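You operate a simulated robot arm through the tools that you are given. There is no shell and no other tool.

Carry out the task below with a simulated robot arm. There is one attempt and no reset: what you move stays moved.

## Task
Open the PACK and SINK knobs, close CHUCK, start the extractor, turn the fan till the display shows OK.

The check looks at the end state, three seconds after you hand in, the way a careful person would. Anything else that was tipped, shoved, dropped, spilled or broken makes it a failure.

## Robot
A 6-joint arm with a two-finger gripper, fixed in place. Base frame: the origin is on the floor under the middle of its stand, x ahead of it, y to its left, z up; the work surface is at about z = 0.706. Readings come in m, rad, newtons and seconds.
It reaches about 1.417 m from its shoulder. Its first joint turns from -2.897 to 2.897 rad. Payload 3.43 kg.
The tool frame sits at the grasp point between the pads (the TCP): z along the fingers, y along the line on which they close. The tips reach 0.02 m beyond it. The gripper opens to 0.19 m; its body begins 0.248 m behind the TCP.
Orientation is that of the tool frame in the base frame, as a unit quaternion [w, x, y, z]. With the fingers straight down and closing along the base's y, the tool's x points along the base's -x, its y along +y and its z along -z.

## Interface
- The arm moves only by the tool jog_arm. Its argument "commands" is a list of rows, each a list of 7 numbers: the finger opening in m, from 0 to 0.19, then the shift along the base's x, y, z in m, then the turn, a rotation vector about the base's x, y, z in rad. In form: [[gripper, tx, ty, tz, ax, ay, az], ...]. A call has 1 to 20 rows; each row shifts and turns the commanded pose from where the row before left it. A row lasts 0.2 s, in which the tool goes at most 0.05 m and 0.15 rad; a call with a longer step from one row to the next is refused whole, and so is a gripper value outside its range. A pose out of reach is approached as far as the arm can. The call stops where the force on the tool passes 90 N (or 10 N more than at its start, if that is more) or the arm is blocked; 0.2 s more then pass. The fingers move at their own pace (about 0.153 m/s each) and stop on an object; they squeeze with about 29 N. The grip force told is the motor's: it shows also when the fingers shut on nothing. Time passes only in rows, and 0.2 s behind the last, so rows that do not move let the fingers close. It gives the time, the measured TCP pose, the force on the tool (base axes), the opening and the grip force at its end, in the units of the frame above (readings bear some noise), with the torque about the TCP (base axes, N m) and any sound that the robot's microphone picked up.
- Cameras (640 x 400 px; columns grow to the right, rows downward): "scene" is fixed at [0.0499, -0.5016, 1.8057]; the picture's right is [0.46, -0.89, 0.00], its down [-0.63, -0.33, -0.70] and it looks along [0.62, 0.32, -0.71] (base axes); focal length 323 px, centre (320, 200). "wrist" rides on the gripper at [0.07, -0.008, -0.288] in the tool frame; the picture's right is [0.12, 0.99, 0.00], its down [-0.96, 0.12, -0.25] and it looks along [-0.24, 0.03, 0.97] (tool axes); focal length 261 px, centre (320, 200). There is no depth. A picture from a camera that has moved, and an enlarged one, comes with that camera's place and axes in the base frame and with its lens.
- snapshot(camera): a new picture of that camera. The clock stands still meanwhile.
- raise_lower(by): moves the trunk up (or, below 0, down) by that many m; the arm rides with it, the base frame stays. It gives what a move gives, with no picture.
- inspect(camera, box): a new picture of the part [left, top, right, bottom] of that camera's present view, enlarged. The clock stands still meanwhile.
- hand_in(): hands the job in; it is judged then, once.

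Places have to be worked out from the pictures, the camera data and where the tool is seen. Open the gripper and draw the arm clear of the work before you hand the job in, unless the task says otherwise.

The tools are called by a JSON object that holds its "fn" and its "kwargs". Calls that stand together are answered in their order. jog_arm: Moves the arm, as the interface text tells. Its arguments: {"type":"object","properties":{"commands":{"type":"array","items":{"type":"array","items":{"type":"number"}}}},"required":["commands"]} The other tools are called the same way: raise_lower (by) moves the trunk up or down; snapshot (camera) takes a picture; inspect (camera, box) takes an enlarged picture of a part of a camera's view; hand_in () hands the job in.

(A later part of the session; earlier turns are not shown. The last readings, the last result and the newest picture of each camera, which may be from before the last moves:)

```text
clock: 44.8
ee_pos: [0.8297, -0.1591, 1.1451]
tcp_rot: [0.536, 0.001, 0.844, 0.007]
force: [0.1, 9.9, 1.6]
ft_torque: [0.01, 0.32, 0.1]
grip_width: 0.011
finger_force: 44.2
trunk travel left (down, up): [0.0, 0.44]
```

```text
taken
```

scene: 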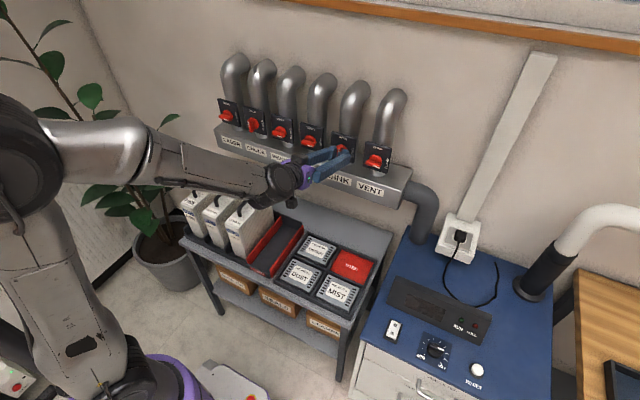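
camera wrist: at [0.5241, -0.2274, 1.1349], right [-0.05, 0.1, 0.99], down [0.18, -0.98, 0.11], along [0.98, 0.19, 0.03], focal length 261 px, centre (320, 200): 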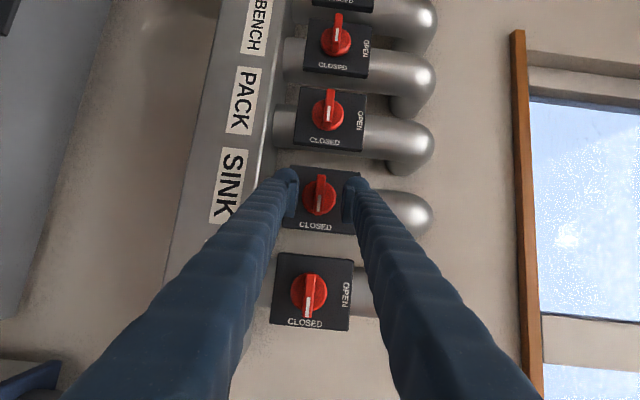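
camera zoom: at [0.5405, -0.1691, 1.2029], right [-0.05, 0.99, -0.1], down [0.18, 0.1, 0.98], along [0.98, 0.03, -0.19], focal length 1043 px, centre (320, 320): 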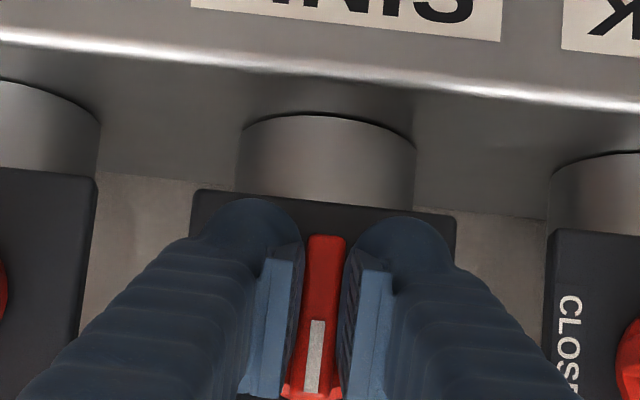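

The white pointer now points up toward OPEN. I'll add the last small bit to reach 90°, then open and retreat along the tool axis.

{"fn": "jog_arm", "kwargs": {"commands": [[0.0, 0, 0, 0, -0.012, 0, 0], [0.0, 0, 0, 0, 0, 0, 0], [0.045, 0, 0, 0, 0, 0, 0], [0.045, 0, 0, 0, 0, 0, 0], [0.045, -0.012, 0, 0.0056, 0, 0, 0], [0.045, -0.015, 0, 0.007, 0, 0, 0], [0.045, -0.015, 0, 0.007, 0, 0, 0], [0.045, -0.015, 0, 0.007, 0, 0, 0], [0.045, -0.015, 0, 0.007, 0, 0, 0], [0.045, -0.015, 0, 0.007, 0, 0, 0]]}}

{"fn": "snapshot", "kwargs": {"camera": "wrist"}}

{"fn": "inspect", "kwargs": {"camera": "wrist", "box": [240, 60, 400, 160]}}

```text
clock: 47.0
ee_pos: [0.7414, -0.1615, 1.1883]
tcp_rot: [0.536, 0.0, 0.844, 0.001]
force: [0.2, 0.1, -0.7]
ft_torque: [0.02, 0.0, -0.01]
grip_width: 0.045
finger_force: 0.0
trunk travel left (down, up): [0.0, 0.44]
```

```text
taken
camera wrist: at [0.4527, -0.1692, 1.245], right [-0.05, 0.99, -0.11], down [0.18, 0.11, 0.98], along [0.98, 0.03, -0.19], focal length 261 px, centre (320, 200)
```

wrist: 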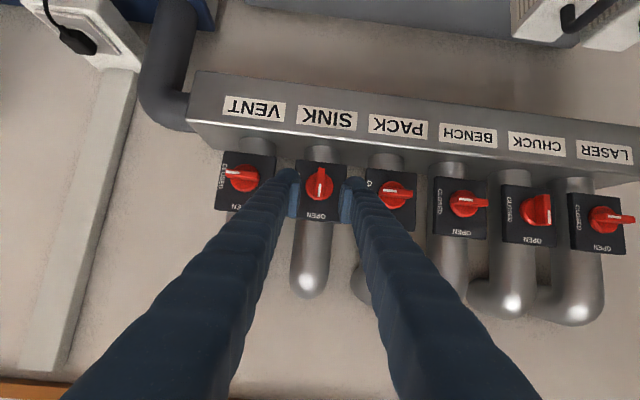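

```text
4.00 times, centred on (320, 110) of wrist
camera zoom: at [0.4527, -0.1692, 1.245], right [-0.05, 0.99, -0.11], down [0.18, 0.11, 0.98], along [0.98, 0.03, -0.19], focal length 1043 px, centre (320, 560)
```

zoom: 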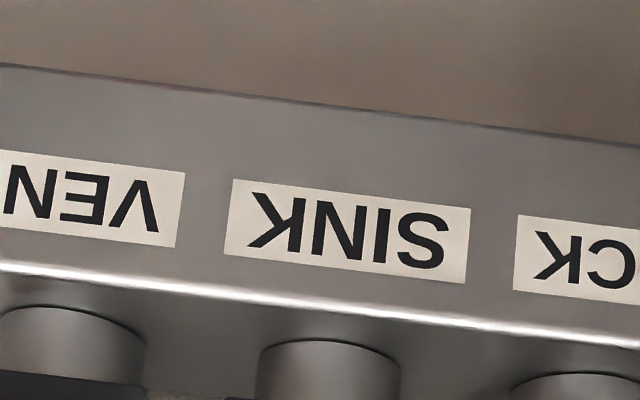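

{"fn": "inspect", "kwargs": {"camera": "wrist", "box": [260, 140, 420, 240]}}

{"fn": "inspect", "kwargs": {"camera": "wrist", "box": [420, 150, 640, 290]}}

```text
4.00 times, centred on (340, 190) of wrist
camera zoom: at [0.4527, -0.1692, 1.245], right [-0.05, 0.99, -0.11], down [0.18, 0.11, 0.98], along [0.98, 0.03, -0.19], focal length 1043 px, centre (240, 240)
```

zoom: 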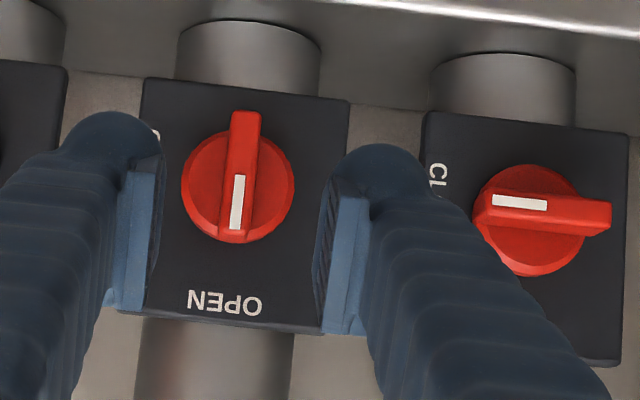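

```text
2.86 times, centred on (530, 220) of wrist
camera zoom: at [0.4527, -0.1692, 1.245], right [-0.05, 0.99, -0.11], down [0.18, 0.11, 0.98], along [0.98, 0.03, -0.19], focal length 745 px, centre (-280, 143)
```

zoom: 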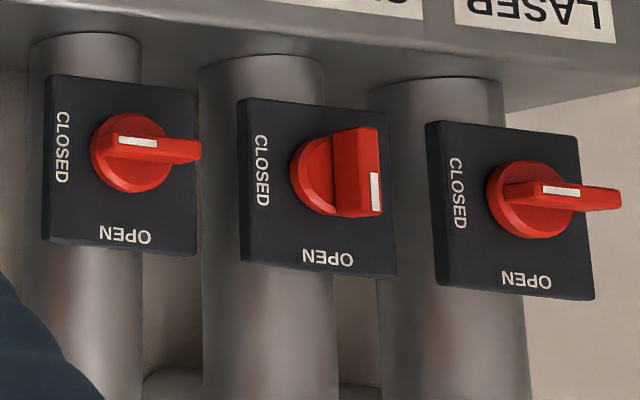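

SINK is at OPEN, and the CHUCK pointer is confirmed at OPEN (to be closed). Now I'll roll back +90° while moving to the PACK standoff, with PACK at y≈-0.0395, z≈1.1445.

{"fn": "jog_arm", "kwargs": {"commands": [[0.045, 0.0005, 0.007, -0.0036, 0.1309, 0, 0], [0.045, 0.0005, 0.007, -0.0036, 0.1309, 0, 0], [0.045, 0.0005, 0.007, -0.0036, 0.1309, 0, 0], [0.045, 0.0005, 0.007, -0.0036, 0.1309, 0, 0], [0.045, 0.0005, 0.007, -0.0036, 0.1309, 0, 0], [0.045, 0.0005, 0.007, -0.0036, 0.1309, 0, 0], [0.045, 0.0005, 0.007, -0.0036, 0.1309, 0, 0], [0.045, 0.0005, 0.007, -0.0036, 0.1309, 0, 0], [0.045, 0.0005, 0.007, -0.0036, 0.1309, 0, 0], [0.045, 0.0005, 0.007, -0.0036, 0.1309, 0, 0], [0.045, 0.0005, 0.007, -0.0036, 0.1309, 0, 0], [0.045, 0.0005, 0.007, -0.0036, 0.1309, 0, 0]]}}

{"fn": "snapshot", "kwargs": {"camera": "wrist"}}

{"fn": "inspect", "kwargs": {"camera": "wrist", "box": [256, 145, 384, 225]}}

{"fn": "snapshot", "kwargs": {"camera": "scene"}}

```text
clock: 49.6
ee_pos: [0.7488, -0.0784, 1.142]
tcp_rot: [0.379, 0.379, 0.595, 0.599]
force: [-0.5, 0.9, 0.2]
ft_torque: [0.0, 0.04, -0.04]
grip_width: 0.0447
finger_force: 0.1
trunk travel left (down, up): [0.0, 0.44]
```

```text
taken
camera wrist: at [0.4596, -0.135, 1.132], right [-0.05, 0.1, 0.99], down [0.18, -0.98, 0.11], along [0.98, 0.19, 0.03], focal length 261 px, centre (320, 200)
```

wrist: 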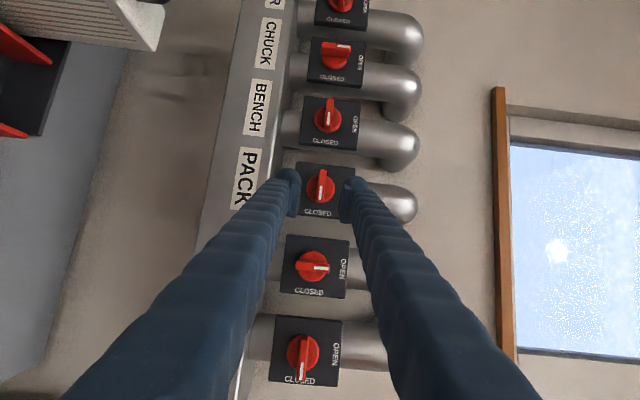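

```text
5.00 times, centred on (320, 185) of wrist
camera zoom: at [0.4596, -0.135, 1.132], right [-0.05, 0.1, 0.99], down [0.18, -0.98, 0.11], along [0.98, 0.19, 0.03], focal length 1303 px, centre (320, 275)
```

zoom: 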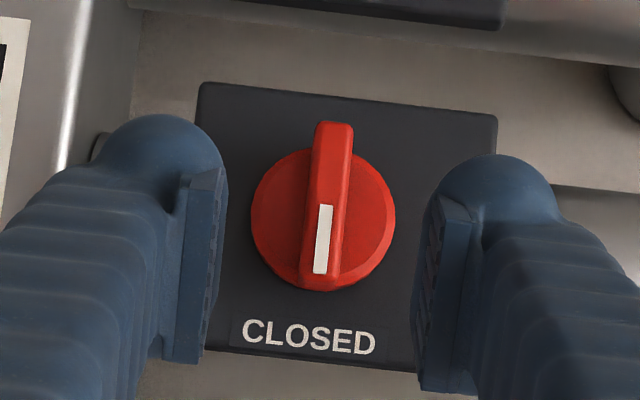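

```text
taken
```

scene: 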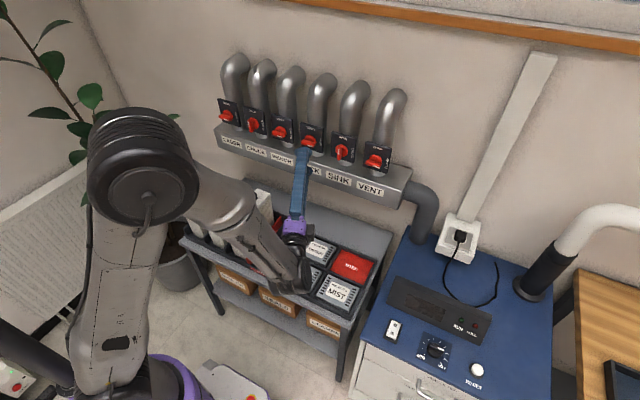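

PACK reads as y≈-0.0385, z≈1.144 and is well aligned. I'll advance along the tool axis in two stages.

{"fn": "jog_arm", "kwargs": {"commands": [[0.045, 0.013, 0.0063, 0.0003, 0, 0, 0], [0.045, 0.013, 0.0063, 0.0003, 0, 0, 0], [0.045, 0.013, 0.0063, 0.0003, 0, 0, 0], [0.045, 0.013, 0.0063, 0.0003, 0, 0, 0], [0.045, 0.01, 0.0048, 0, 0, 0, 0], [0.045, 0, 0, 0, 0, 0, 0]]}}

{"fn": "inspect", "kwargs": {"camera": "wrist", "box": [256, 145, 384, 225]}}

```text
clock: 51.0
ee_pos: [0.8116, -0.0453, 1.1432]
tcp_rot: [0.379, 0.38, 0.596, 0.597]
force: [0.0, -0.1, 0.6]
ft_torque: [0.0, -0.01, -0.01]
grip_width: 0.0452
finger_force: 0.0
trunk travel left (down, up): [0.0, 0.44]
```

```text
5.00 times, centred on (320, 185) of wrist
camera zoom: at [0.5226, -0.1038, 1.134], right [-0.05, 0.11, 0.99], down [0.18, -0.98, 0.11], along [0.98, 0.19, 0.03], focal length 1303 px, centre (320, 275)
```

zoom: 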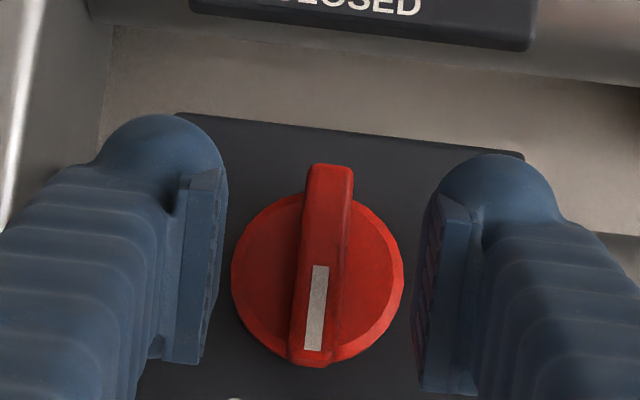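

The bar is about 1 mm above mid-gap, so I'll advance the final 18 mm with that correction and close.

{"fn": "jog_arm", "kwargs": {"commands": [[0.04, 0.006, 0.0024, 0.0006, 0, 0, 0], [0.04, 0.006, 0.0024, 0.0006, 0, 0, 0], [0.035, 0.0055, 0.002, 0, 0, 0, 0], [0.03, 0, 0, 0, 0, 0, 0]]}}

{"fn": "inspect", "kwargs": {"camera": "wrist", "box": [256, 145, 384, 225]}}

```text
clock: 52.0
ee_pos: [0.8282, -0.0398, 1.1449]
tcp_rot: [0.379, 0.379, 0.595, 0.598]
force: [0.1, 0.8, 0.0]
ft_torque: [0.0, 0.01, -0.01]
grip_width: 0.0299
finger_force: 0.0
trunk travel left (down, up): [0.0, 0.44]
```

```text
5.00 times, centred on (320, 185) of wrist
camera zoom: at [0.5394, -0.0986, 1.1354], right [-0.05, 0.11, 0.99], down [0.18, -0.98, 0.11], along [0.98, 0.19, 0.03], focal length 1303 px, centre (320, 275)
```

zoom: 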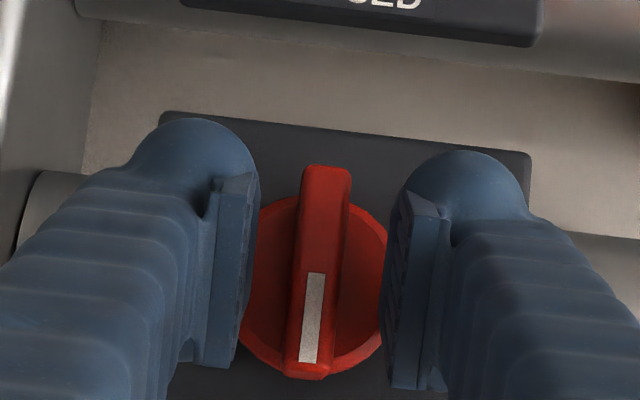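

It's centred now, so I'll close on the PACK bar.

{"fn": "jog_arm", "kwargs": {"commands": [[0.03, 0.001, 0.001, -0.0003, 0, 0, 0], [0.0, 0, 0, 0, 0, 0, 0], [0.0, 0, 0, 0, 0, 0, 0], [0.0, 0, 0, 0, 0, 0, 0]]}}

```text
clock: 53.0
ee_pos: [0.8291, -0.0386, 1.1463]
tcp_rot: [0.379, 0.379, 0.597, 0.597]
force: [0.2, 1.3, 0.9]
ft_torque: [-0.04, -0.03, 0.06]
grip_width: 0.0113
finger_force: 44.7
trunk travel left (down, up): [0.0, 0.44]
```

The grip is clean with negligible force. I'll turn -90° about x, first two-thirds.

{"fn": "jog_arm", "kwargs": {"commands": [[0.0, 0, 0, 0, -0.13, 0, 0], [0.0, 0, 0, 0, -0.13, 0, 0], [0.0, 0, 0, 0, -0.13, 0, 0], [0.0, 0, 0, 0, -0.13, 0, 0], [0.0, 0, 0, 0, -0.13, 0, 0], [0.0, 0, 0, 0, -0.13, 0, 0], [0.0, 0, 0, 0, -0.13, 0, 0], [0.0, 0, 0, 0, -0.13, 0, 0]]}}

{"fn": "inspect", "kwargs": {"camera": "wrist", "box": [240, 120, 400, 220]}}

```text
clock: 54.8
ee_pos: [0.8292, -0.0397, 1.1443]
tcp_rot: [0.517, 0.14, 0.815, 0.222]
force: [-1.9, 3.4, -1.1]
ft_torque: [0.01, -0.14, -0.08]
grip_width: 0.0111
finger_force: 44.4
trunk travel left (down, up): [0.0, 0.44]
```

```text
4.00 times, centred on (320, 170) of wrist
camera zoom: at [0.54, -0.0763, 1.1898], right [-0.05, 0.91, 0.41], down [0.19, -0.39, 0.9], along [0.98, 0.12, -0.15], focal length 1043 px, centre (320, 320)
```

zoom: 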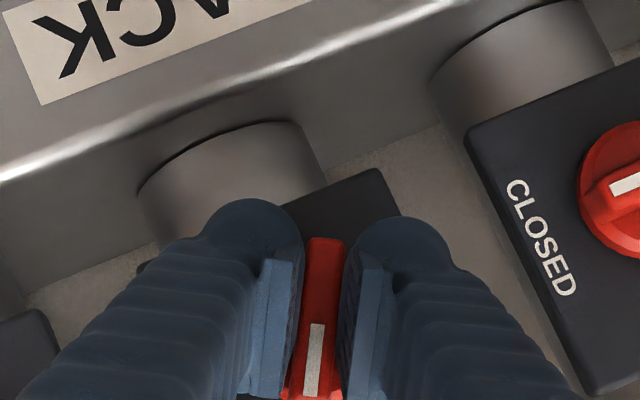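

The knob is following, so I'll finish the turn, release, and retreat along the tool axis.

{"fn": "jog_arm", "kwargs": {"commands": [[0.0, 0, 0, 0, -0.133, 0, 0], [0.0, 0, 0, 0, -0.133, 0, 0], [0.0, 0, 0, 0, -0.133, 0, 0], [0.0, 0, 0, 0, -0.133, 0, 0], [0.0, 0, 0, 0, 0, 0, 0]]}}

{"fn": "jog_arm", "kwargs": {"commands": [[0.045, 0, 0, 0, 0, 0, 0], [0.045, 0, 0, 0, 0, 0, 0], [0.045, -0.012, 0, 0.0056, 0, 0, 0], [0.045, -0.015, 0, 0.007, 0, 0, 0], [0.045, -0.015, 0, 0.007, 0, 0, 0], [0.045, -0.015, 0, 0.007, 0, 0, 0], [0.045, -0.015, 0, 0.007, 0, 0, 0]]}}

{"fn": "snapshot", "kwargs": {"camera": "wrist"}}

{"fn": "inspect", "kwargs": {"camera": "wrist", "box": [260, 140, 420, 240]}}

```text
clock: 56.0
ee_pos: [0.8296, -0.0392, 1.1441]
tcp_rot: [0.535, -0.001, 0.845, 0.001]
force: [-2.8, -6.9, -8.1]
ft_torque: [0.03, 0.46, -0.07]
grip_width: 0.0108
finger_force: 44.3
trunk travel left (down, up): [0.0, 0.44]
```

```text
clock: 57.8
ee_pos: [0.7691, -0.0427, 1.1023]
tcp_rot: [0.492, 0.004, 0.871, 0.004]
force: [0.9, 0.0, -0.3]
ft_torque: [0.0, 0.0, 0.01]
grip_width: 0.045
finger_force: 0.1
trunk travel left (down, up): [0.0, 0.44]
stopped in row 7: the arm was blocked; the commanded pose is now the measured one
```

```text
taken
camera wrist: at [0.4875, -0.0515, 1.1888], right [-0.06, 0.99, -0.09], down [0.28, 0.1, 0.95], along [0.96, 0.03, -0.29], focal length 261 px, centre (320, 200)
```

wrist: 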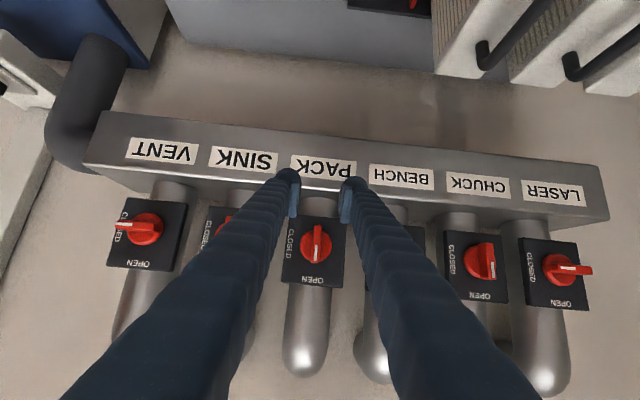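

```text
4.00 times, centred on (340, 190) of wrist
camera zoom: at [0.4875, -0.0515, 1.1888], right [-0.06, 0.99, -0.09], down [0.28, 0.1, 0.95], along [0.96, 0.03, -0.29], focal length 1043 px, centre (240, 240)
```

zoom: 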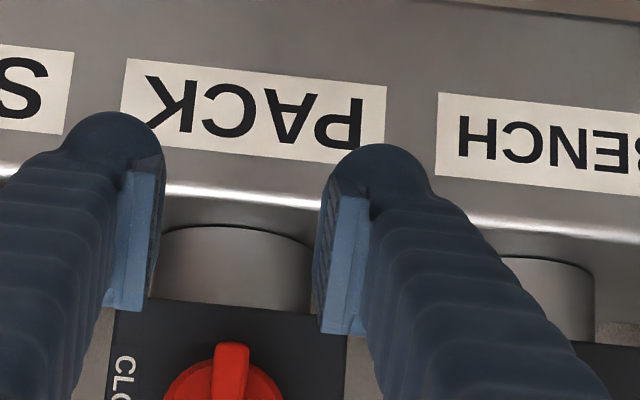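

The retreat was blocked and the TCP ended low at (0.769,-0.043,1.102). I need to see what the arm touched before moving again.

{"fn": "snapshot", "kwargs": {"camera": "scene"}}

{"fn": "inspect", "kwargs": {"camera": "scene", "box": [160, 80, 400, 280]}}

```text
taken
```

scene: 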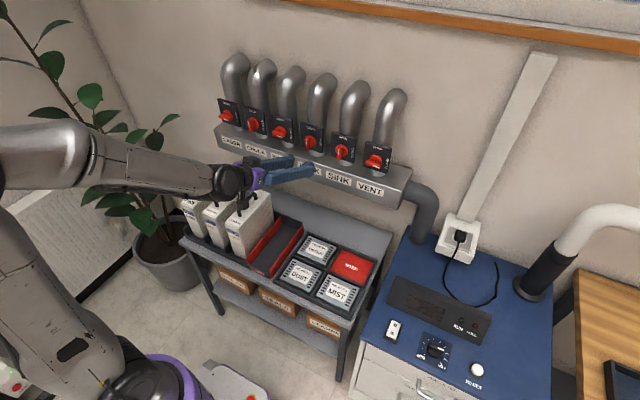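

```text
2.00 times, centred on (280, 180) of scene
camera zoom: at [0.0499, -0.5016, 1.8057], right [0.46, -0.89, 0.0], down [-0.63, -0.33, -0.7], along [0.62, 0.32, -0.71], focal length 647 px, centre (400, 240)
```

zoom: 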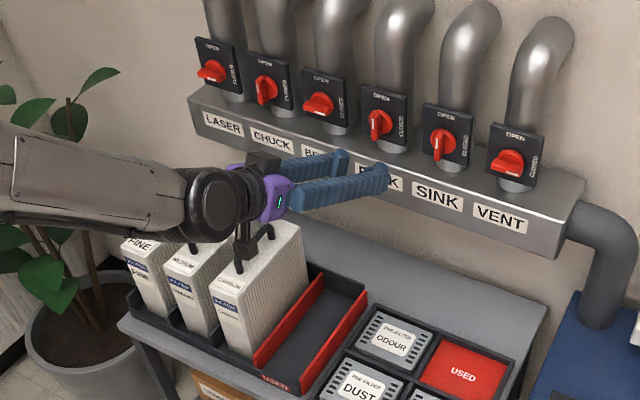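

PACK is now at OPEN, vertical like SINK, and nothing appears disturbed; force is ~0, so this looks like an IK or joint limit of the arm. I'll lift gently and start moving left toward CHUCK in small steps.

{"fn": "jog_arm", "kwargs": {"commands": [[0.045, 0, 0.005, 0.015, 0, 0, 0], [0.045, 0, 0.005, 0.015, 0, 0, 0], [0.045, 0, 0.005, 0.015, 0, 0, 0]]}}

{"fn": "snapshot", "kwargs": {"camera": "scene"}}

```text
clock: 58.8
ee_pos: [0.7764, -0.0318, 1.1015]
tcp_rot: [0.465, 0.007, 0.885, 0.005]
force: [0.7, -0.1, 0.1]
ft_torque: [0.0, -0.02, 0.04]
grip_width: 0.0452
finger_force: 0.0
trunk travel left (down, up): [0.0, 0.44]
stopped in row 3: the arm was blocked; the commanded pose is now the measured one
```

```text
taken
```

scene: 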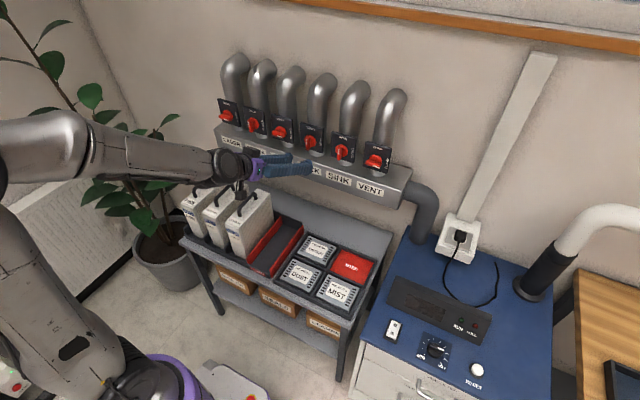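

Still blocked with no tool force, so this looks like self-contact in the arm. I'll zoom in on the arm links to understand it.

{"fn": "inspect", "kwargs": {"camera": "scene", "box": [0, 60, 320, 260]}}

{"fn": "inspect", "kwargs": {"camera": "scene", "box": [0, 200, 320, 400]}}

{"fn": "snapshot", "kwargs": {"camera": "wrist"}}

```text
2.00 times, centred on (160, 160) of scene
camera zoom: at [0.0499, -0.5016, 1.8057], right [0.46, -0.89, 0.0], down [-0.63, -0.33, -0.7], along [0.62, 0.32, -0.71], focal length 647 px, centre (640, 280)
```

zoom: 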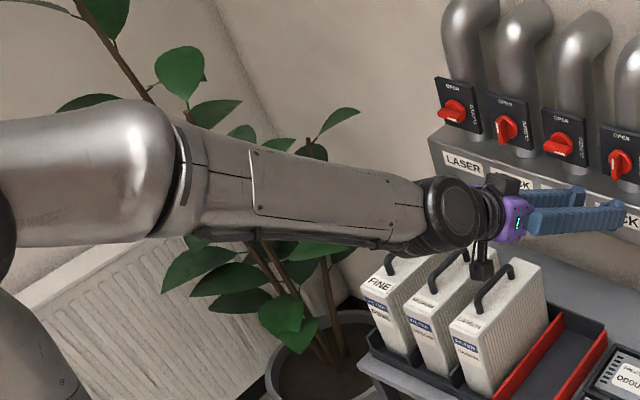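

```text
2.00 times, centred on (160, 300) of scene
camera zoom: at [0.0499, -0.5016, 1.8057], right [0.46, -0.89, 0.0], down [-0.63, -0.33, -0.7], along [0.62, 0.32, -0.71], focal length 647 px, centre (640, 0)
```

zoom: 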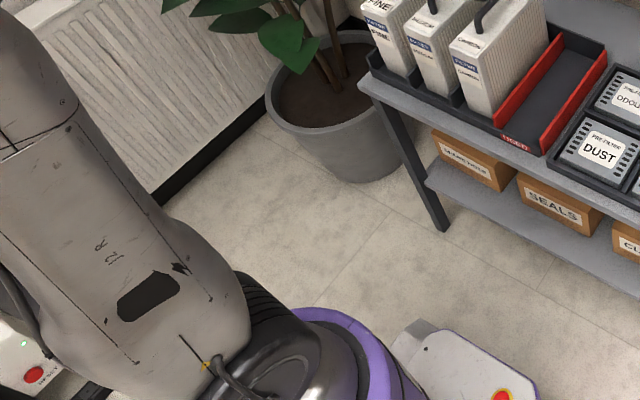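

```text
taken
camera wrist: at [0.4999, -0.0394, 1.2059], right [-0.06, 0.99, -0.08], down [0.34, 0.1, 0.93], along [0.94, 0.03, -0.35], focal length 261 px, centre (320, 200)
```

wrist: 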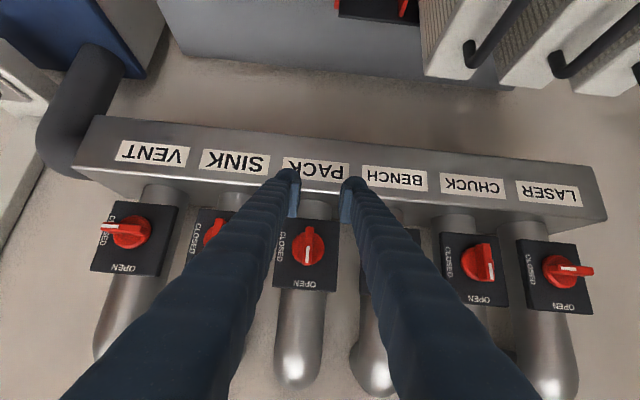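

The arm looks like it has a spherical wrist. The tool, pitched about 25–35° down, is nearly in line with the forearm, which is a wrist singularity rather than a collision. For CHUCK I'll use a steeper 45° pitch, which stays clear of it through the whole turn, so I'll pitch further down and lift slightly to leave the singular zone.

{"fn": "jog_arm", "kwargs": {"commands": [[0.045, -0.005, 0, 0.01, 0, 0.06, 0], [0.045, -0.005, 0, 0.01, 0, 0.06, 0], [0.045, -0.005, 0, 0.01, 0, 0.06, 0]]}}

{"fn": "snapshot", "kwargs": {"camera": "scene"}}

```text
clock: 59.6
ee_pos: [0.7772, 0.0015, 1.1106]
tcp_rot: [0.452, -0.01, 0.891, 0.04]
force: [0.1, -0.5, -0.3]
ft_torque: [-0.01, -0.03, 0.0]
grip_width: 0.0449
finger_force: 0.0
out of reach, approached as far as the arm can: row 1, 2, 3
trunk travel left (down, up): [0.0, 0.44]
```

```text
taken
```

scene: 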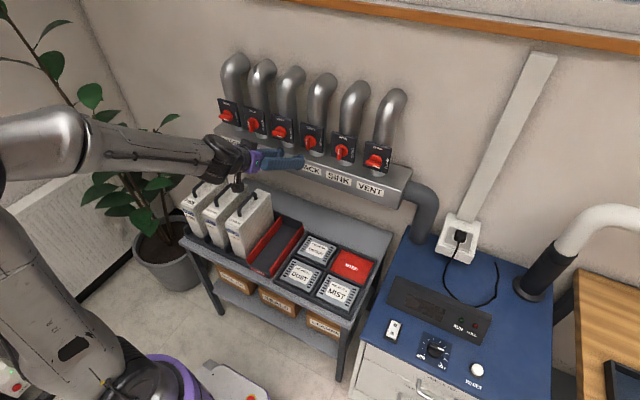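

That direction hits a limit. I'll back out toward -y, where the same pose was fine after SINK and which takes the tool out of line with the forearm.

{"fn": "jog_arm", "kwargs": {"commands": [[0.045, 0, -0.02, 0.005, 0, 0, 0], [0.045, 0, -0.02, 0.005, 0, 0, 0], [0.045, 0, -0.02, 0.005, 0, 0, 0], [0.045, 0, -0.02, 0.005, 0, 0, 0]]}}

{"fn": "snapshot", "kwargs": {"camera": "scene"}}

```text
clock: 60.6
ee_pos: [0.7721, -0.044, 1.1497]
tcp_rot: [0.42, -0.019, 0.906, 0.049]
force: [1.0, -0.6, 0.2]
ft_torque: [-0.02, 0.01, -0.01]
grip_width: 0.0451
finger_force: 0.0
out of reach, approached as far as the arm can: row 1, 2
trunk travel left (down, up): [0.0, 0.44]
```

```text
taken
```

scene: 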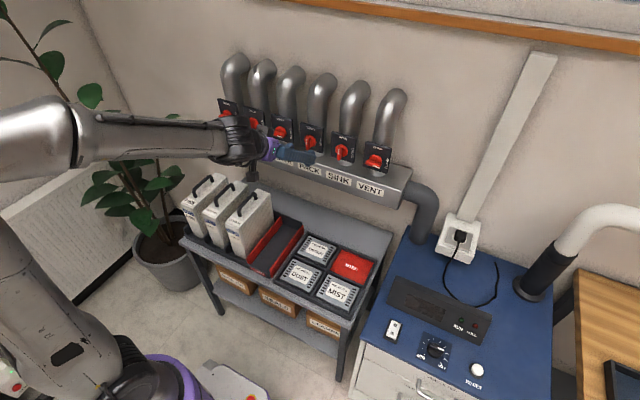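

Tracking again, now at 40° pitch and rising. I'll continue up and pitch to about 45° while correcting the small yaw.

{"fn": "jog_arm", "kwargs": {"commands": [[0.045, -0.003, 0, 0.015, 0, 0.02, 0], [0.045, -0.003, 0, 0.015, 0, 0.02, 0], [0.045, -0.003, 0, 0.015, 0, 0.02, 0], [0.045, 0, 0, 0.015, 0, 0.02, 0]]}}

{"fn": "snapshot", "kwargs": {"camera": "scene"}}

```text
clock: 61.6
ee_pos: [0.7629, -0.046, 1.2077]
tcp_rot: [0.382, -0.016, 0.923, 0.049]
force: [0.0, -0.1, 0.0]
ft_torque: [-0.03, -0.03, -0.01]
grip_width: 0.0451
finger_force: 0.0
trunk travel left (down, up): [0.0, 0.44]
```

```text
taken
```

scene: 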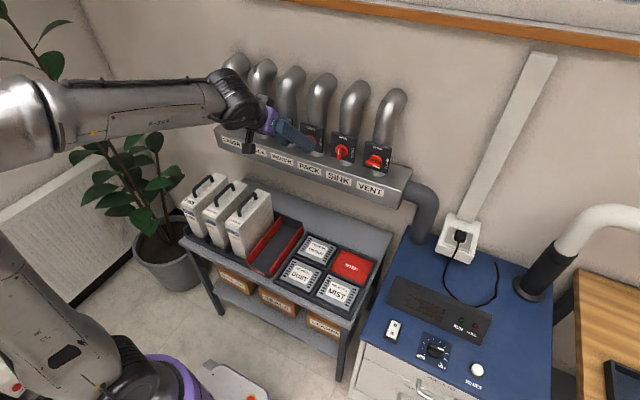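

That's fully reachable now at 45° pitch, (0.763,-0.046,1.208). I'll remove the small orientation error and travel left toward the CHUCK standoff.

{"fn": "jog_arm", "kwargs": {"commands": [[0.045, 0, 0.02, 0, -0.039, 0, -0.0335], [0.045, 0, 0.02, 0, -0.039, 0, -0.0335], [0.045, 0, 0.02, 0, 0, 0, 0], [0.045, 0, 0.02, 0, 0, 0, 0], [0.045, 0, 0.02, 0, 0, 0, 0], [0.045, 0, 0.02, 0, 0, 0, 0]]}}

{"fn": "snapshot", "kwargs": {"camera": "scene"}}

```text
clock: 63.0
ee_pos: [0.7645, 0.0774, 1.2068]
tcp_rot: [0.383, 0.0, 0.924, 0.001]
force: [0.1, -0.9, -0.5]
ft_torque: [0.03, -0.01, 0.05]
grip_width: 0.0449
finger_force: 0.1
trunk travel left (down, up): [0.0, 0.44]
```

```text
taken
```

scene: 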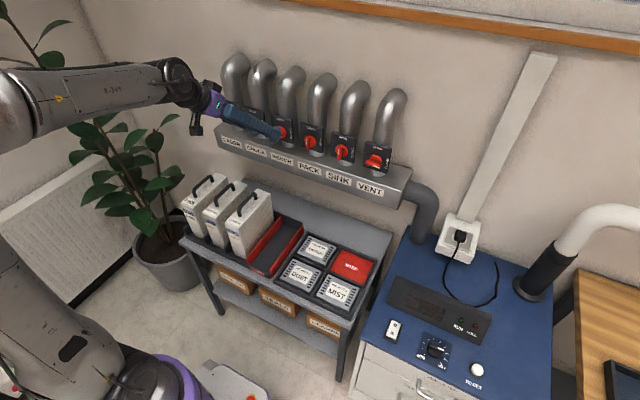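

The pose tracks cleanly. Continuing another 0.12 m to the CHUCK standoff.

{"fn": "jog_arm", "kwargs": {"commands": [[0.045, 0.0005, 0.02, 0, 0, 0, 0], [0.045, 0.0005, 0.02, 0, 0, 0, 0], [0.045, 0.0005, 0.02, 0, 0, 0, 0], [0.045, 0.0005, 0.02, 0, 0, 0, 0], [0.045, 0.0005, 0.02, 0, 0, 0, 0], [0.045, 0.0005, 0.0195, 0, 0, 0, 0]]}}

{"fn": "snapshot", "kwargs": {"camera": "wrist"}}

{"fn": "inspect", "kwargs": {"camera": "wrist", "box": [256, 125, 384, 205]}}

{"fn": "snapshot", "kwargs": {"camera": "scene"}}

```text
clock: 64.4
ee_pos: [0.7682, 0.1946, 1.2054]
tcp_rot: [0.383, 0.001, 0.924, 0.0]
force: [-0.5, -0.7, 0.6]
ft_torque: [0.02, -0.01, 0.03]
grip_width: 0.0451
finger_force: 0.0
trunk travel left (down, up): [0.0, 0.44]
```

```text
taken
camera wrist: at [0.5162, 0.1871, 1.3589], right [-0.08, 0.99, -0.08], down [0.51, 0.11, 0.85], along [0.86, 0.03, -0.51], focal length 261 px, centre (320, 200)
```

wrist: 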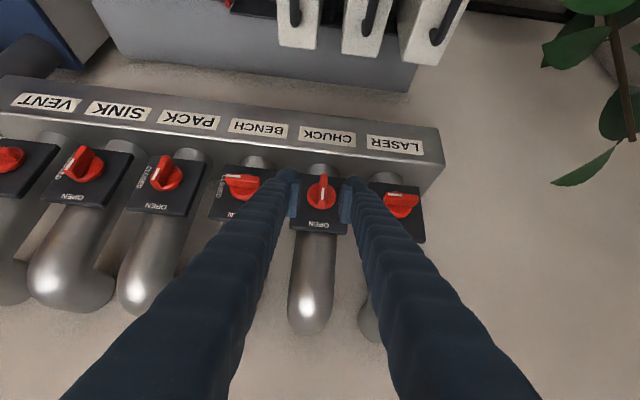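

```text
5.00 times, centred on (320, 165) of wrist
camera zoom: at [0.5162, 0.1871, 1.3589], right [-0.08, 0.99, -0.08], down [0.51, 0.11, 0.85], along [0.86, 0.03, -0.51], focal length 1303 px, centre (320, 375)
```

zoom: 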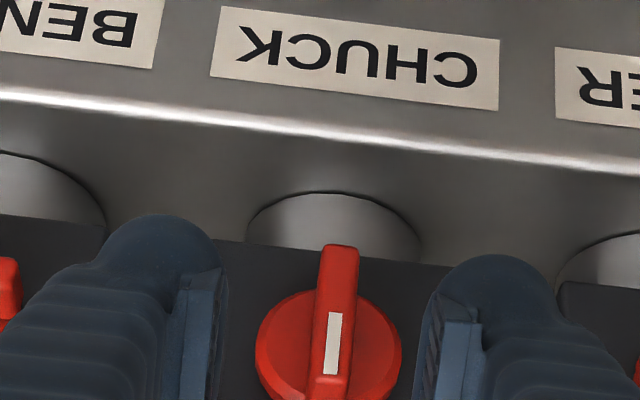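

```text
taken
```

scene: 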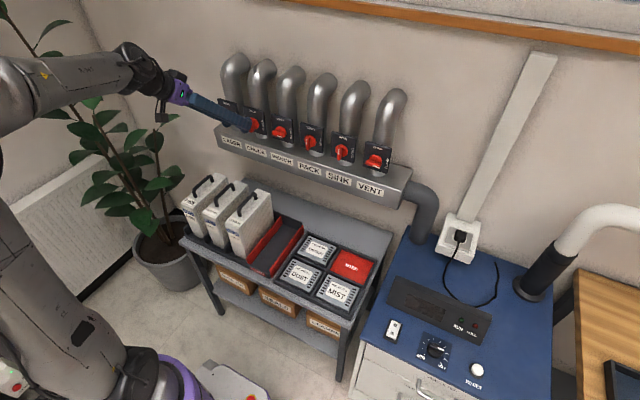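

CHUCK computes to y≈0.2013, z≈1.1445, which fits the 0.12 m spacing. I'll correct y by +6.7 mm and advance along the 45° tool axis, stopping short to check.

{"fn": "jog_arm", "kwargs": {"commands": [[0.045, 0, 0.0067, 0.0029, 0, 0, 0], [0.045, 0.01, 0, -0.01, 0, 0, 0], [0.045, 0.01, 0, -0.01, 0, 0, 0], [0.045, 0.01, 0, -0.01, 0, 0, 0], [0.045, 0.01, 0, -0.01, 0, 0, 0], [0.045, 0, 0, 0, 0, 0, 0]]}}

{"fn": "inspect", "kwargs": {"camera": "wrist", "box": [256, 125, 384, 205]}}

{"fn": "inspect", "kwargs": {"camera": "scene", "box": [190, 70, 310, 170]}}

```text
clock: 65.8
ee_pos: [0.8086, 0.2014, 1.1691]
tcp_rot: [0.382, 0.0, 0.924, 0.0]
force: [0.8, 0.4, -0.1]
ft_torque: [0.01, 0.06, -0.01]
grip_width: 0.0451
finger_force: 0.0
trunk travel left (down, up): [0.0, 0.44]
```

```text
5.00 times, centred on (320, 165) of wrist
camera zoom: at [0.5563, 0.1936, 1.322], right [-0.08, 0.99, -0.08], down [0.51, 0.12, 0.85], along [0.86, 0.03, -0.51], focal length 1303 px, centre (320, 375)
```

zoom: 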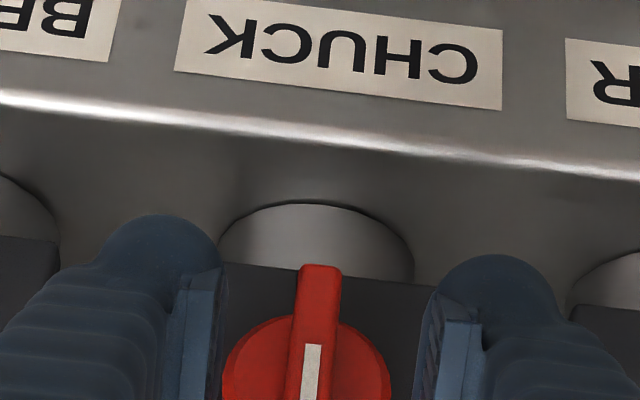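

```text
4.00 times, centred on (250, 120) of scene
camera zoom: at [0.0499, -0.5016, 1.8057], right [0.46, -0.89, 0.0], down [-0.63, -0.33, -0.7], along [0.62, 0.32, -0.71], focal length 1293 px, centre (600, 520)
```

zoom: 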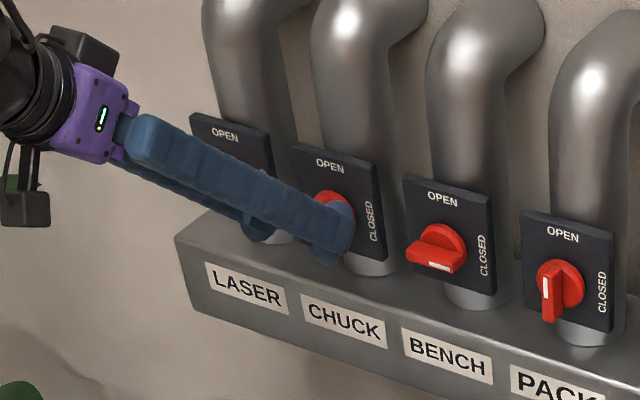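

Aligned. I'll advance the last ~23 mm in small steps and narrow the fingers.

{"fn": "jog_arm", "kwargs": {"commands": [[0.045, 0.008, 0, -0.0082, 0, 0, 0], [0.045, 0.008, 0, -0.0082, 0, 0, 0], [0.035, 0.0065, 0, -0.0075, 0, 0, 0], [0.03, 0, 0, 0, 0, 0, 0]]}}

{"fn": "inspect", "kwargs": {"camera": "wrist", "box": [256, 145, 384, 225]}}

{"fn": "inspect", "kwargs": {"camera": "scene", "box": [210, 90, 290, 150]}}

```text
clock: 66.8
ee_pos: [0.831, 0.2022, 1.1443]
tcp_rot: [0.382, 0.0, 0.924, 0.002]
force: [-0.5, 0.2, -0.6]
ft_torque: [0.0, 0.02, 0.0]
grip_width: 0.03
finger_force: 0.2
trunk travel left (down, up): [0.0, 0.44]
```

```text
5.00 times, centred on (320, 185) of wrist
camera zoom: at [0.5792, 0.1939, 1.2974], right [-0.08, 0.99, -0.08], down [0.51, 0.11, 0.85], along [0.86, 0.03, -0.51], focal length 1303 px, centre (320, 275)
```

zoom: 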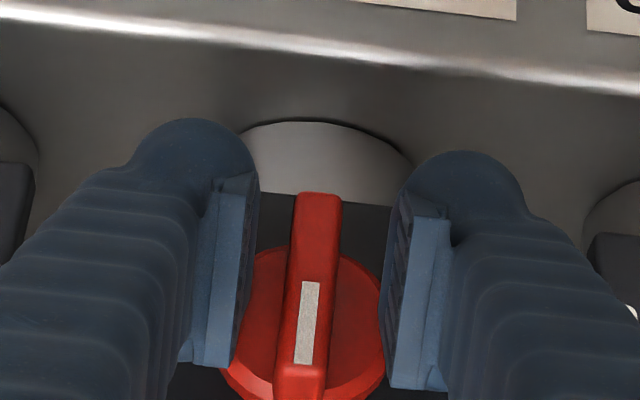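

```text
6.67 times, centred on (250, 120) of scene
camera zoom: at [0.0499, -0.5016, 1.8057], right [0.46, -0.89, 0.0], down [-0.63, -0.33, -0.7], along [0.62, 0.32, -0.71], focal length 2156 px, centre (787, 733)
```

zoom: 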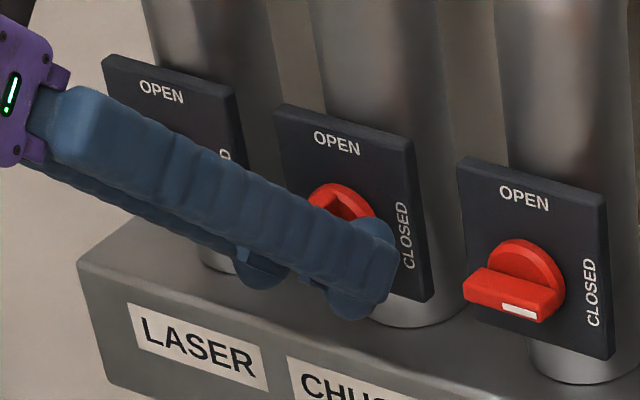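

The bar is about 1 mm right of mid-gap. I'll nudge and close, keeping a couple of mm off the disc.

{"fn": "jog_arm", "kwargs": {"commands": [[0.03, -0.0015, -0.001, 0.0005, 0, 0, 0], [0.0, 0, 0, 0, 0, 0, 0], [0.0, 0, 0, 0, 0, 0, 0], [0.0, 0, 0, 0, 0, 0, 0]]}}

{"fn": "inspect", "kwargs": {"camera": "wrist", "box": [256, 145, 384, 225]}}

```text
clock: 67.8
ee_pos: [0.8288, 0.2001, 1.1455]
tcp_rot: [0.381, 0.0, 0.924, 0.0]
force: [3.1, 1.3, -6.4]
ft_torque: [0.01, -0.16, -0.04]
grip_width: 0.0111
finger_force: 44.5
trunk travel left (down, up): [0.0, 0.44]
```

```text
5.00 times, centred on (320, 185) of wrist
camera zoom: at [0.5779, 0.1928, 1.297], right [-0.08, 0.99, -0.08], down [0.51, 0.12, 0.85], along [0.86, 0.03, -0.51], focal length 1303 px, centre (320, 275)
```

zoom: 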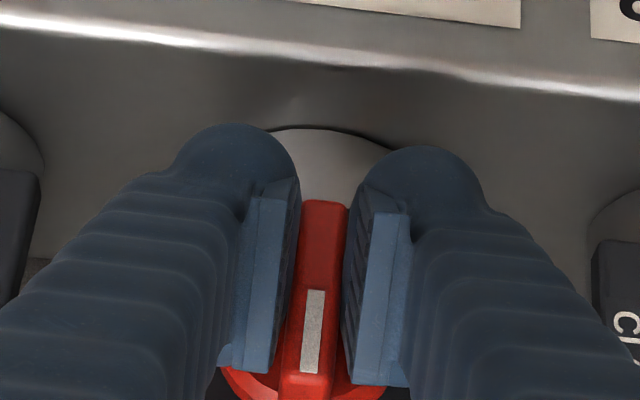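

Good grip with low forces. Now I'll turn CHUCK +30° about base x (clockwise from the front, toward CLOSED) and check.

{"fn": "jog_arm", "kwargs": {"commands": [[0.0, 0, 0, 0, 0.1, 0, 0], [0.0, 0, 0, 0, 0.13, 0, 0], [0.0, 0, 0, 0, 0.13, 0, 0], [0.0, 0, 0, 0, 0.13, 0, 0]]}}

{"fn": "inspect", "kwargs": {"camera": "wrist", "box": [240, 120, 400, 220]}}

{"fn": "snapshot", "kwargs": {"camera": "scene"}}

```text
clock: 68.6
ee_pos: [0.8287, 0.1997, 1.1454]
tcp_rot: [0.386, 0.014, 0.915, 0.119]
force: [9.2, 32.8, -4.7]
ft_torque: [-0.09, 1.14, 0.21]
grip_width: 0.0111
finger_force: 44.5
trunk travel left (down, up): [0.0, 0.44]
stopped in row 4: the force on the tool passed its limit at 115 N (the readings are from after the stop); the commanded pose is now the measured one
```

```text
4.00 times, centred on (320, 170) of wrist
camera zoom: at [0.5772, 0.1407, 1.2858], right [-0.15, 0.98, 0.14], down [0.49, -0.05, 0.87], along [0.86, 0.2, -0.47], focal length 1043 px, centre (320, 320)
```

zoom: 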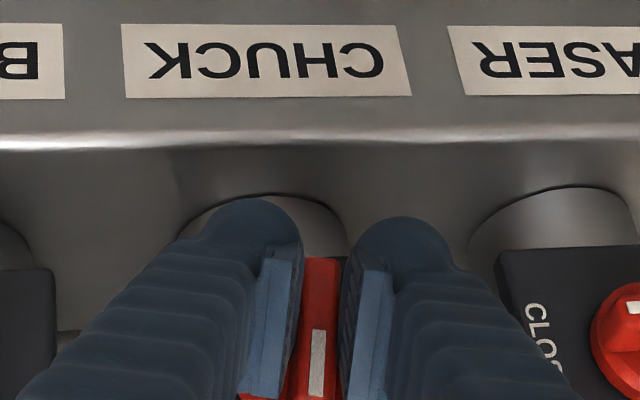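

```text
taken
```

scene: 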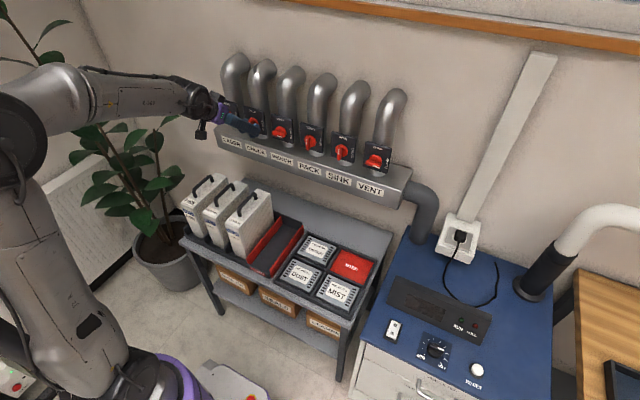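

The force spiked mid-turn (115 N peak). The wrist has a long swing at 45°, so fast steps probably lag. I'll pause one row to read the settled force before continuing slower.

{"fn": "jog_arm", "kwargs": {"commands": [[0.0, 0, 0, 0, 0, 0, 0], [0.0, 0, 0, 0, 0, 0, 0]]}}

{"fn": "inspect", "kwargs": {"camera": "scene", "box": [180, 60, 300, 160]}}

```text
clock: 69.2
ee_pos: [0.8296, 0.1997, 1.1437]
tcp_rot: [0.387, 0.014, 0.915, 0.118]
force: [1.2, 64.2, -3.6]
ft_torque: [-0.05, 0.55, 0.52]
grip_width: 0.0113
finger_force: 44.8
trunk travel left (down, up): [0.0, 0.44]
```

```text
4.00 times, centred on (240, 110) of scene
camera zoom: at [0.0499, -0.5016, 1.8057], right [0.46, -0.89, 0.0], down [-0.63, -0.33, -0.7], along [0.62, 0.32, -0.71], focal length 1293 px, centre (640, 560)
```

zoom: 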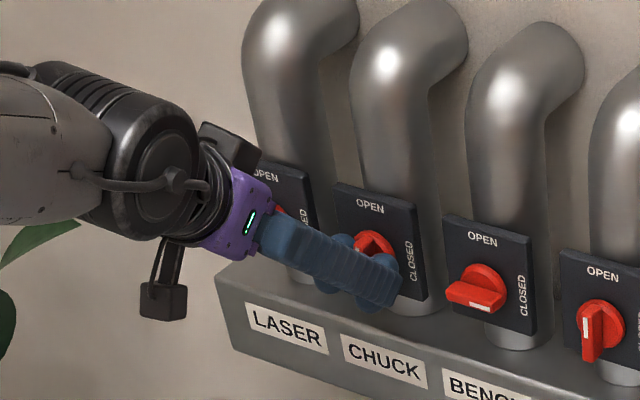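

A steady 64 N in y remains. I'll open the fingers slightly to release the stress and see where the knob sits.

{"fn": "jog_arm", "kwargs": {"commands": [[0.035, 0, 0, 0, 0, 0, 0], [0.035, 0, 0, 0, 0, 0, 0], [0.035, 0, 0, 0, 0, 0, 0]]}}

{"fn": "inspect", "kwargs": {"camera": "wrist", "box": [240, 140, 400, 240]}}

{"fn": "inspect", "kwargs": {"camera": "scene", "box": [210, 90, 290, 150]}}

```text
clock: 70.0
ee_pos: [0.8276, 0.1927, 1.1457]
tcp_rot: [0.387, 0.016, 0.914, 0.119]
force: [0.5, 0.3, 0.5]
ft_torque: [-0.08, 0.0, -0.09]
grip_width: 0.035
finger_force: 0.0
trunk travel left (down, up): [0.0, 0.44]
```

```text
4.00 times, centred on (320, 190) of wrist
camera zoom: at [0.577, 0.1349, 1.2866], right [-0.15, 0.98, 0.14], down [0.49, -0.05, 0.87], along [0.86, 0.2, -0.47], focal length 1043 px, centre (320, 240)
```

zoom: 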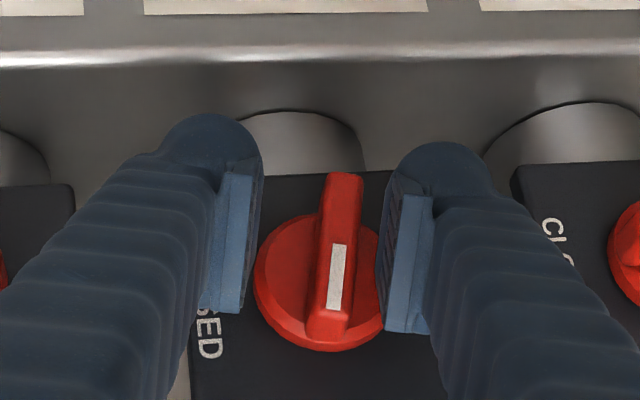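

```text
6.67 times, centred on (250, 120) of scene
camera zoom: at [0.0499, -0.5016, 1.8057], right [0.46, -0.89, 0.0], down [-0.63, -0.33, -0.7], along [0.62, 0.32, -0.71], focal length 2156 px, centre (787, 733)
```

zoom: 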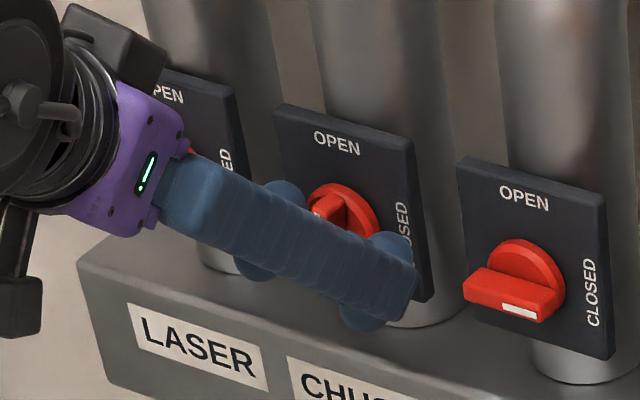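

The knob moved about 13° with the tool, but the free TCP is 8 mm off the axis (y=0.193 vs 0.2005) with a small yaw error from lag. I'll re-centre, remove the yaw error, and re-grip.

{"fn": "jog_arm", "kwargs": {"commands": [[0.035, 0.0015, 0.0039, -0.0005, 0, 0.0065, -0.0325], [0.035, 0, 0.0039, -0.0005, 0, 0.0065, -0.0325], [0.035, 0, 0, 0, 0, 0, 0], [0.035, 0, 0, 0, 0, 0, 0]]}}

{"fn": "inspect", "kwargs": {"camera": "wrist", "box": [240, 140, 400, 240]}}

```text
clock: 71.0
ee_pos: [0.8324, 0.1997, 1.1452]
tcp_rot: [0.384, 0.045, 0.916, 0.107]
force: [0.0, 0.4, 0.7]
ft_torque: [-0.03, 0.05, -0.02]
grip_width: 0.035
finger_force: 0.0
trunk travel left (down, up): [0.0, 0.44]
```

```text
4.00 times, centred on (320, 190) of wrist
camera zoom: at [0.5773, 0.1586, 1.2886], right [-0.08, 0.99, 0.15], down [0.5, -0.09, 0.86], along [0.86, 0.14, -0.48], focal length 1043 px, centre (320, 240)
```

zoom: 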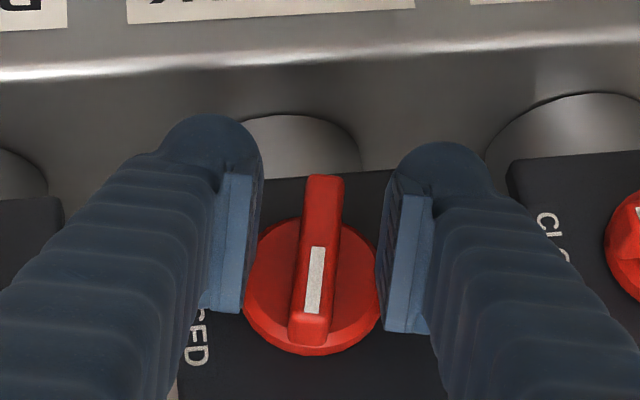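

Orientation is clean now (a pure 13° roll) and the bar is centred. I'll re-grip and turn slowly.

{"fn": "jog_arm", "kwargs": {"commands": [[0.035, -0.002, 0, 0, 0, 0, 0], [0.0, 0, 0, 0, 0, 0, 0], [0.0, 0, 0, 0, 0, 0, 0], [0.0, 0, 0, 0, 0, 0, 0]]}}

{"fn": "jog_arm", "kwargs": {"commands": [[0.0, 0, 0, 0, 0.04, 0, 0], [0.0, 0, 0, 0, 0.05, 0, 0], [0.0, 0, 0, 0, 0.05, 0, 0]]}}

```text
clock: 72.0
ee_pos: [0.8295, 0.201, 1.1447]
tcp_rot: [0.385, 0.045, 0.916, 0.107]
force: [1.6, 1.8, 2.1]
ft_torque: [0.01, -0.11, 0.01]
grip_width: 0.0112
finger_force: 44.7
trunk travel left (down, up): [0.0, 0.44]
```

```text
clock: 72.8
ee_pos: [0.8294, 0.2008, 1.1455]
tcp_rot: [0.382, 0.072, 0.906, 0.17]
force: [9.0, 2.8, 4.4]
ft_torque: [0.0, 0.21, 0.1]
grip_width: 0.0111
finger_force: 43.9
trunk travel left (down, up): [0.0, 0.44]
```

Turning smoothly at this pace with small forces. Continuing.

{"fn": "jog_arm", "kwargs": {"commands": [[0.0, 0, 0, 0, 0.06, 0, 0], [0.0, 0, 0, 0, 0.06, 0, 0], [0.0, 0, 0, 0, 0.06, 0, 0], [0.0, 0, 0, 0, 0.06, 0, 0], [0.0, 0, 0, 0, 0.06, 0, 0]]}}

{"fn": "snapshot", "kwargs": {"camera": "scene"}}

```text
clock: 74.0
ee_pos: [0.8287, 0.2002, 1.1449]
tcp_rot: [0.366, 0.129, 0.87, 0.305]
force: [17.1, -6.4, 15.0]
ft_torque: [0.01, 0.19, 0.23]
grip_width: 0.0112
finger_force: 44.7
trunk travel left (down, up): [0.0, 0.44]
```

```text
taken
```

scene: 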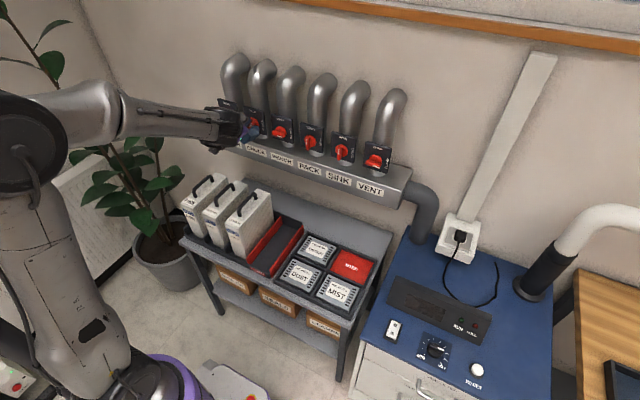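

I'm at 39° with mild forces. I'll continue with a 1 mm compensation in x and z.

{"fn": "jog_arm", "kwargs": {"commands": [[0.0, 0.0008, 0, 0.0007, 0.06, 0, 0], [0.0, 0, 0, 0, 0.06, 0, 0], [0.0, 0, 0, 0, 0.06, 0, 0], [0.0, 0, 0, 0, 0.06, 0, 0], [0.0, 0, 0, 0, 0.06, 0, 0]]}}

```text
clock: 75.2
ee_pos: [0.8303, 0.2004, 1.1451]
tcp_rot: [0.342, 0.183, 0.815, 0.431]
force: [10.6, -7.0, 8.2]
ft_torque: [-0.03, 0.23, 0.41]
grip_width: 0.0109
finger_force: 44.5
trunk travel left (down, up): [0.0, 0.44]
```

I'm at 56°. Continuing.

{"fn": "jog_arm", "kwargs": {"commands": [[0.0, 0.0003, 0, 0.0003, 0.06, 0, 0], [0.0, 0, 0, 0, 0.06, 0, 0], [0.0, 0, 0, 0, 0.06, 0, 0], [0.0, 0, 0, 0, 0.06, 0, 0], [0.0, 0, 0, 0, 0.06, 0, 0]]}}

{"fn": "snapshot", "kwargs": {"camera": "scene"}}

```text
clock: 76.4
ee_pos: [0.8294, 0.2, 1.145]
tcp_rot: [0.31, 0.231, 0.741, 0.548]
force: [0.8, -12.6, 2.4]
ft_torque: [0.03, 0.15, 0.6]
grip_width: 0.0111
finger_force: 44.3
trunk travel left (down, up): [0.0, 0.44]
```

```text
taken
```

scene: 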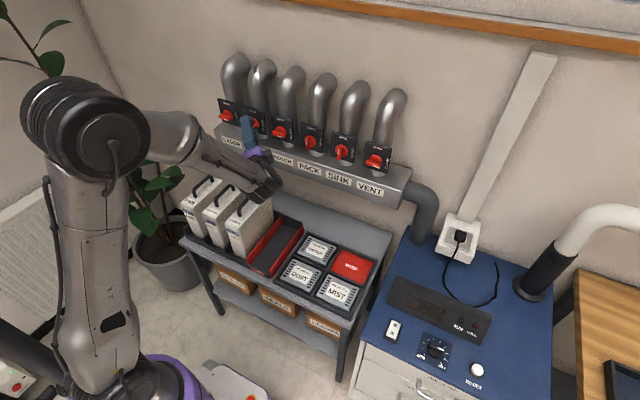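

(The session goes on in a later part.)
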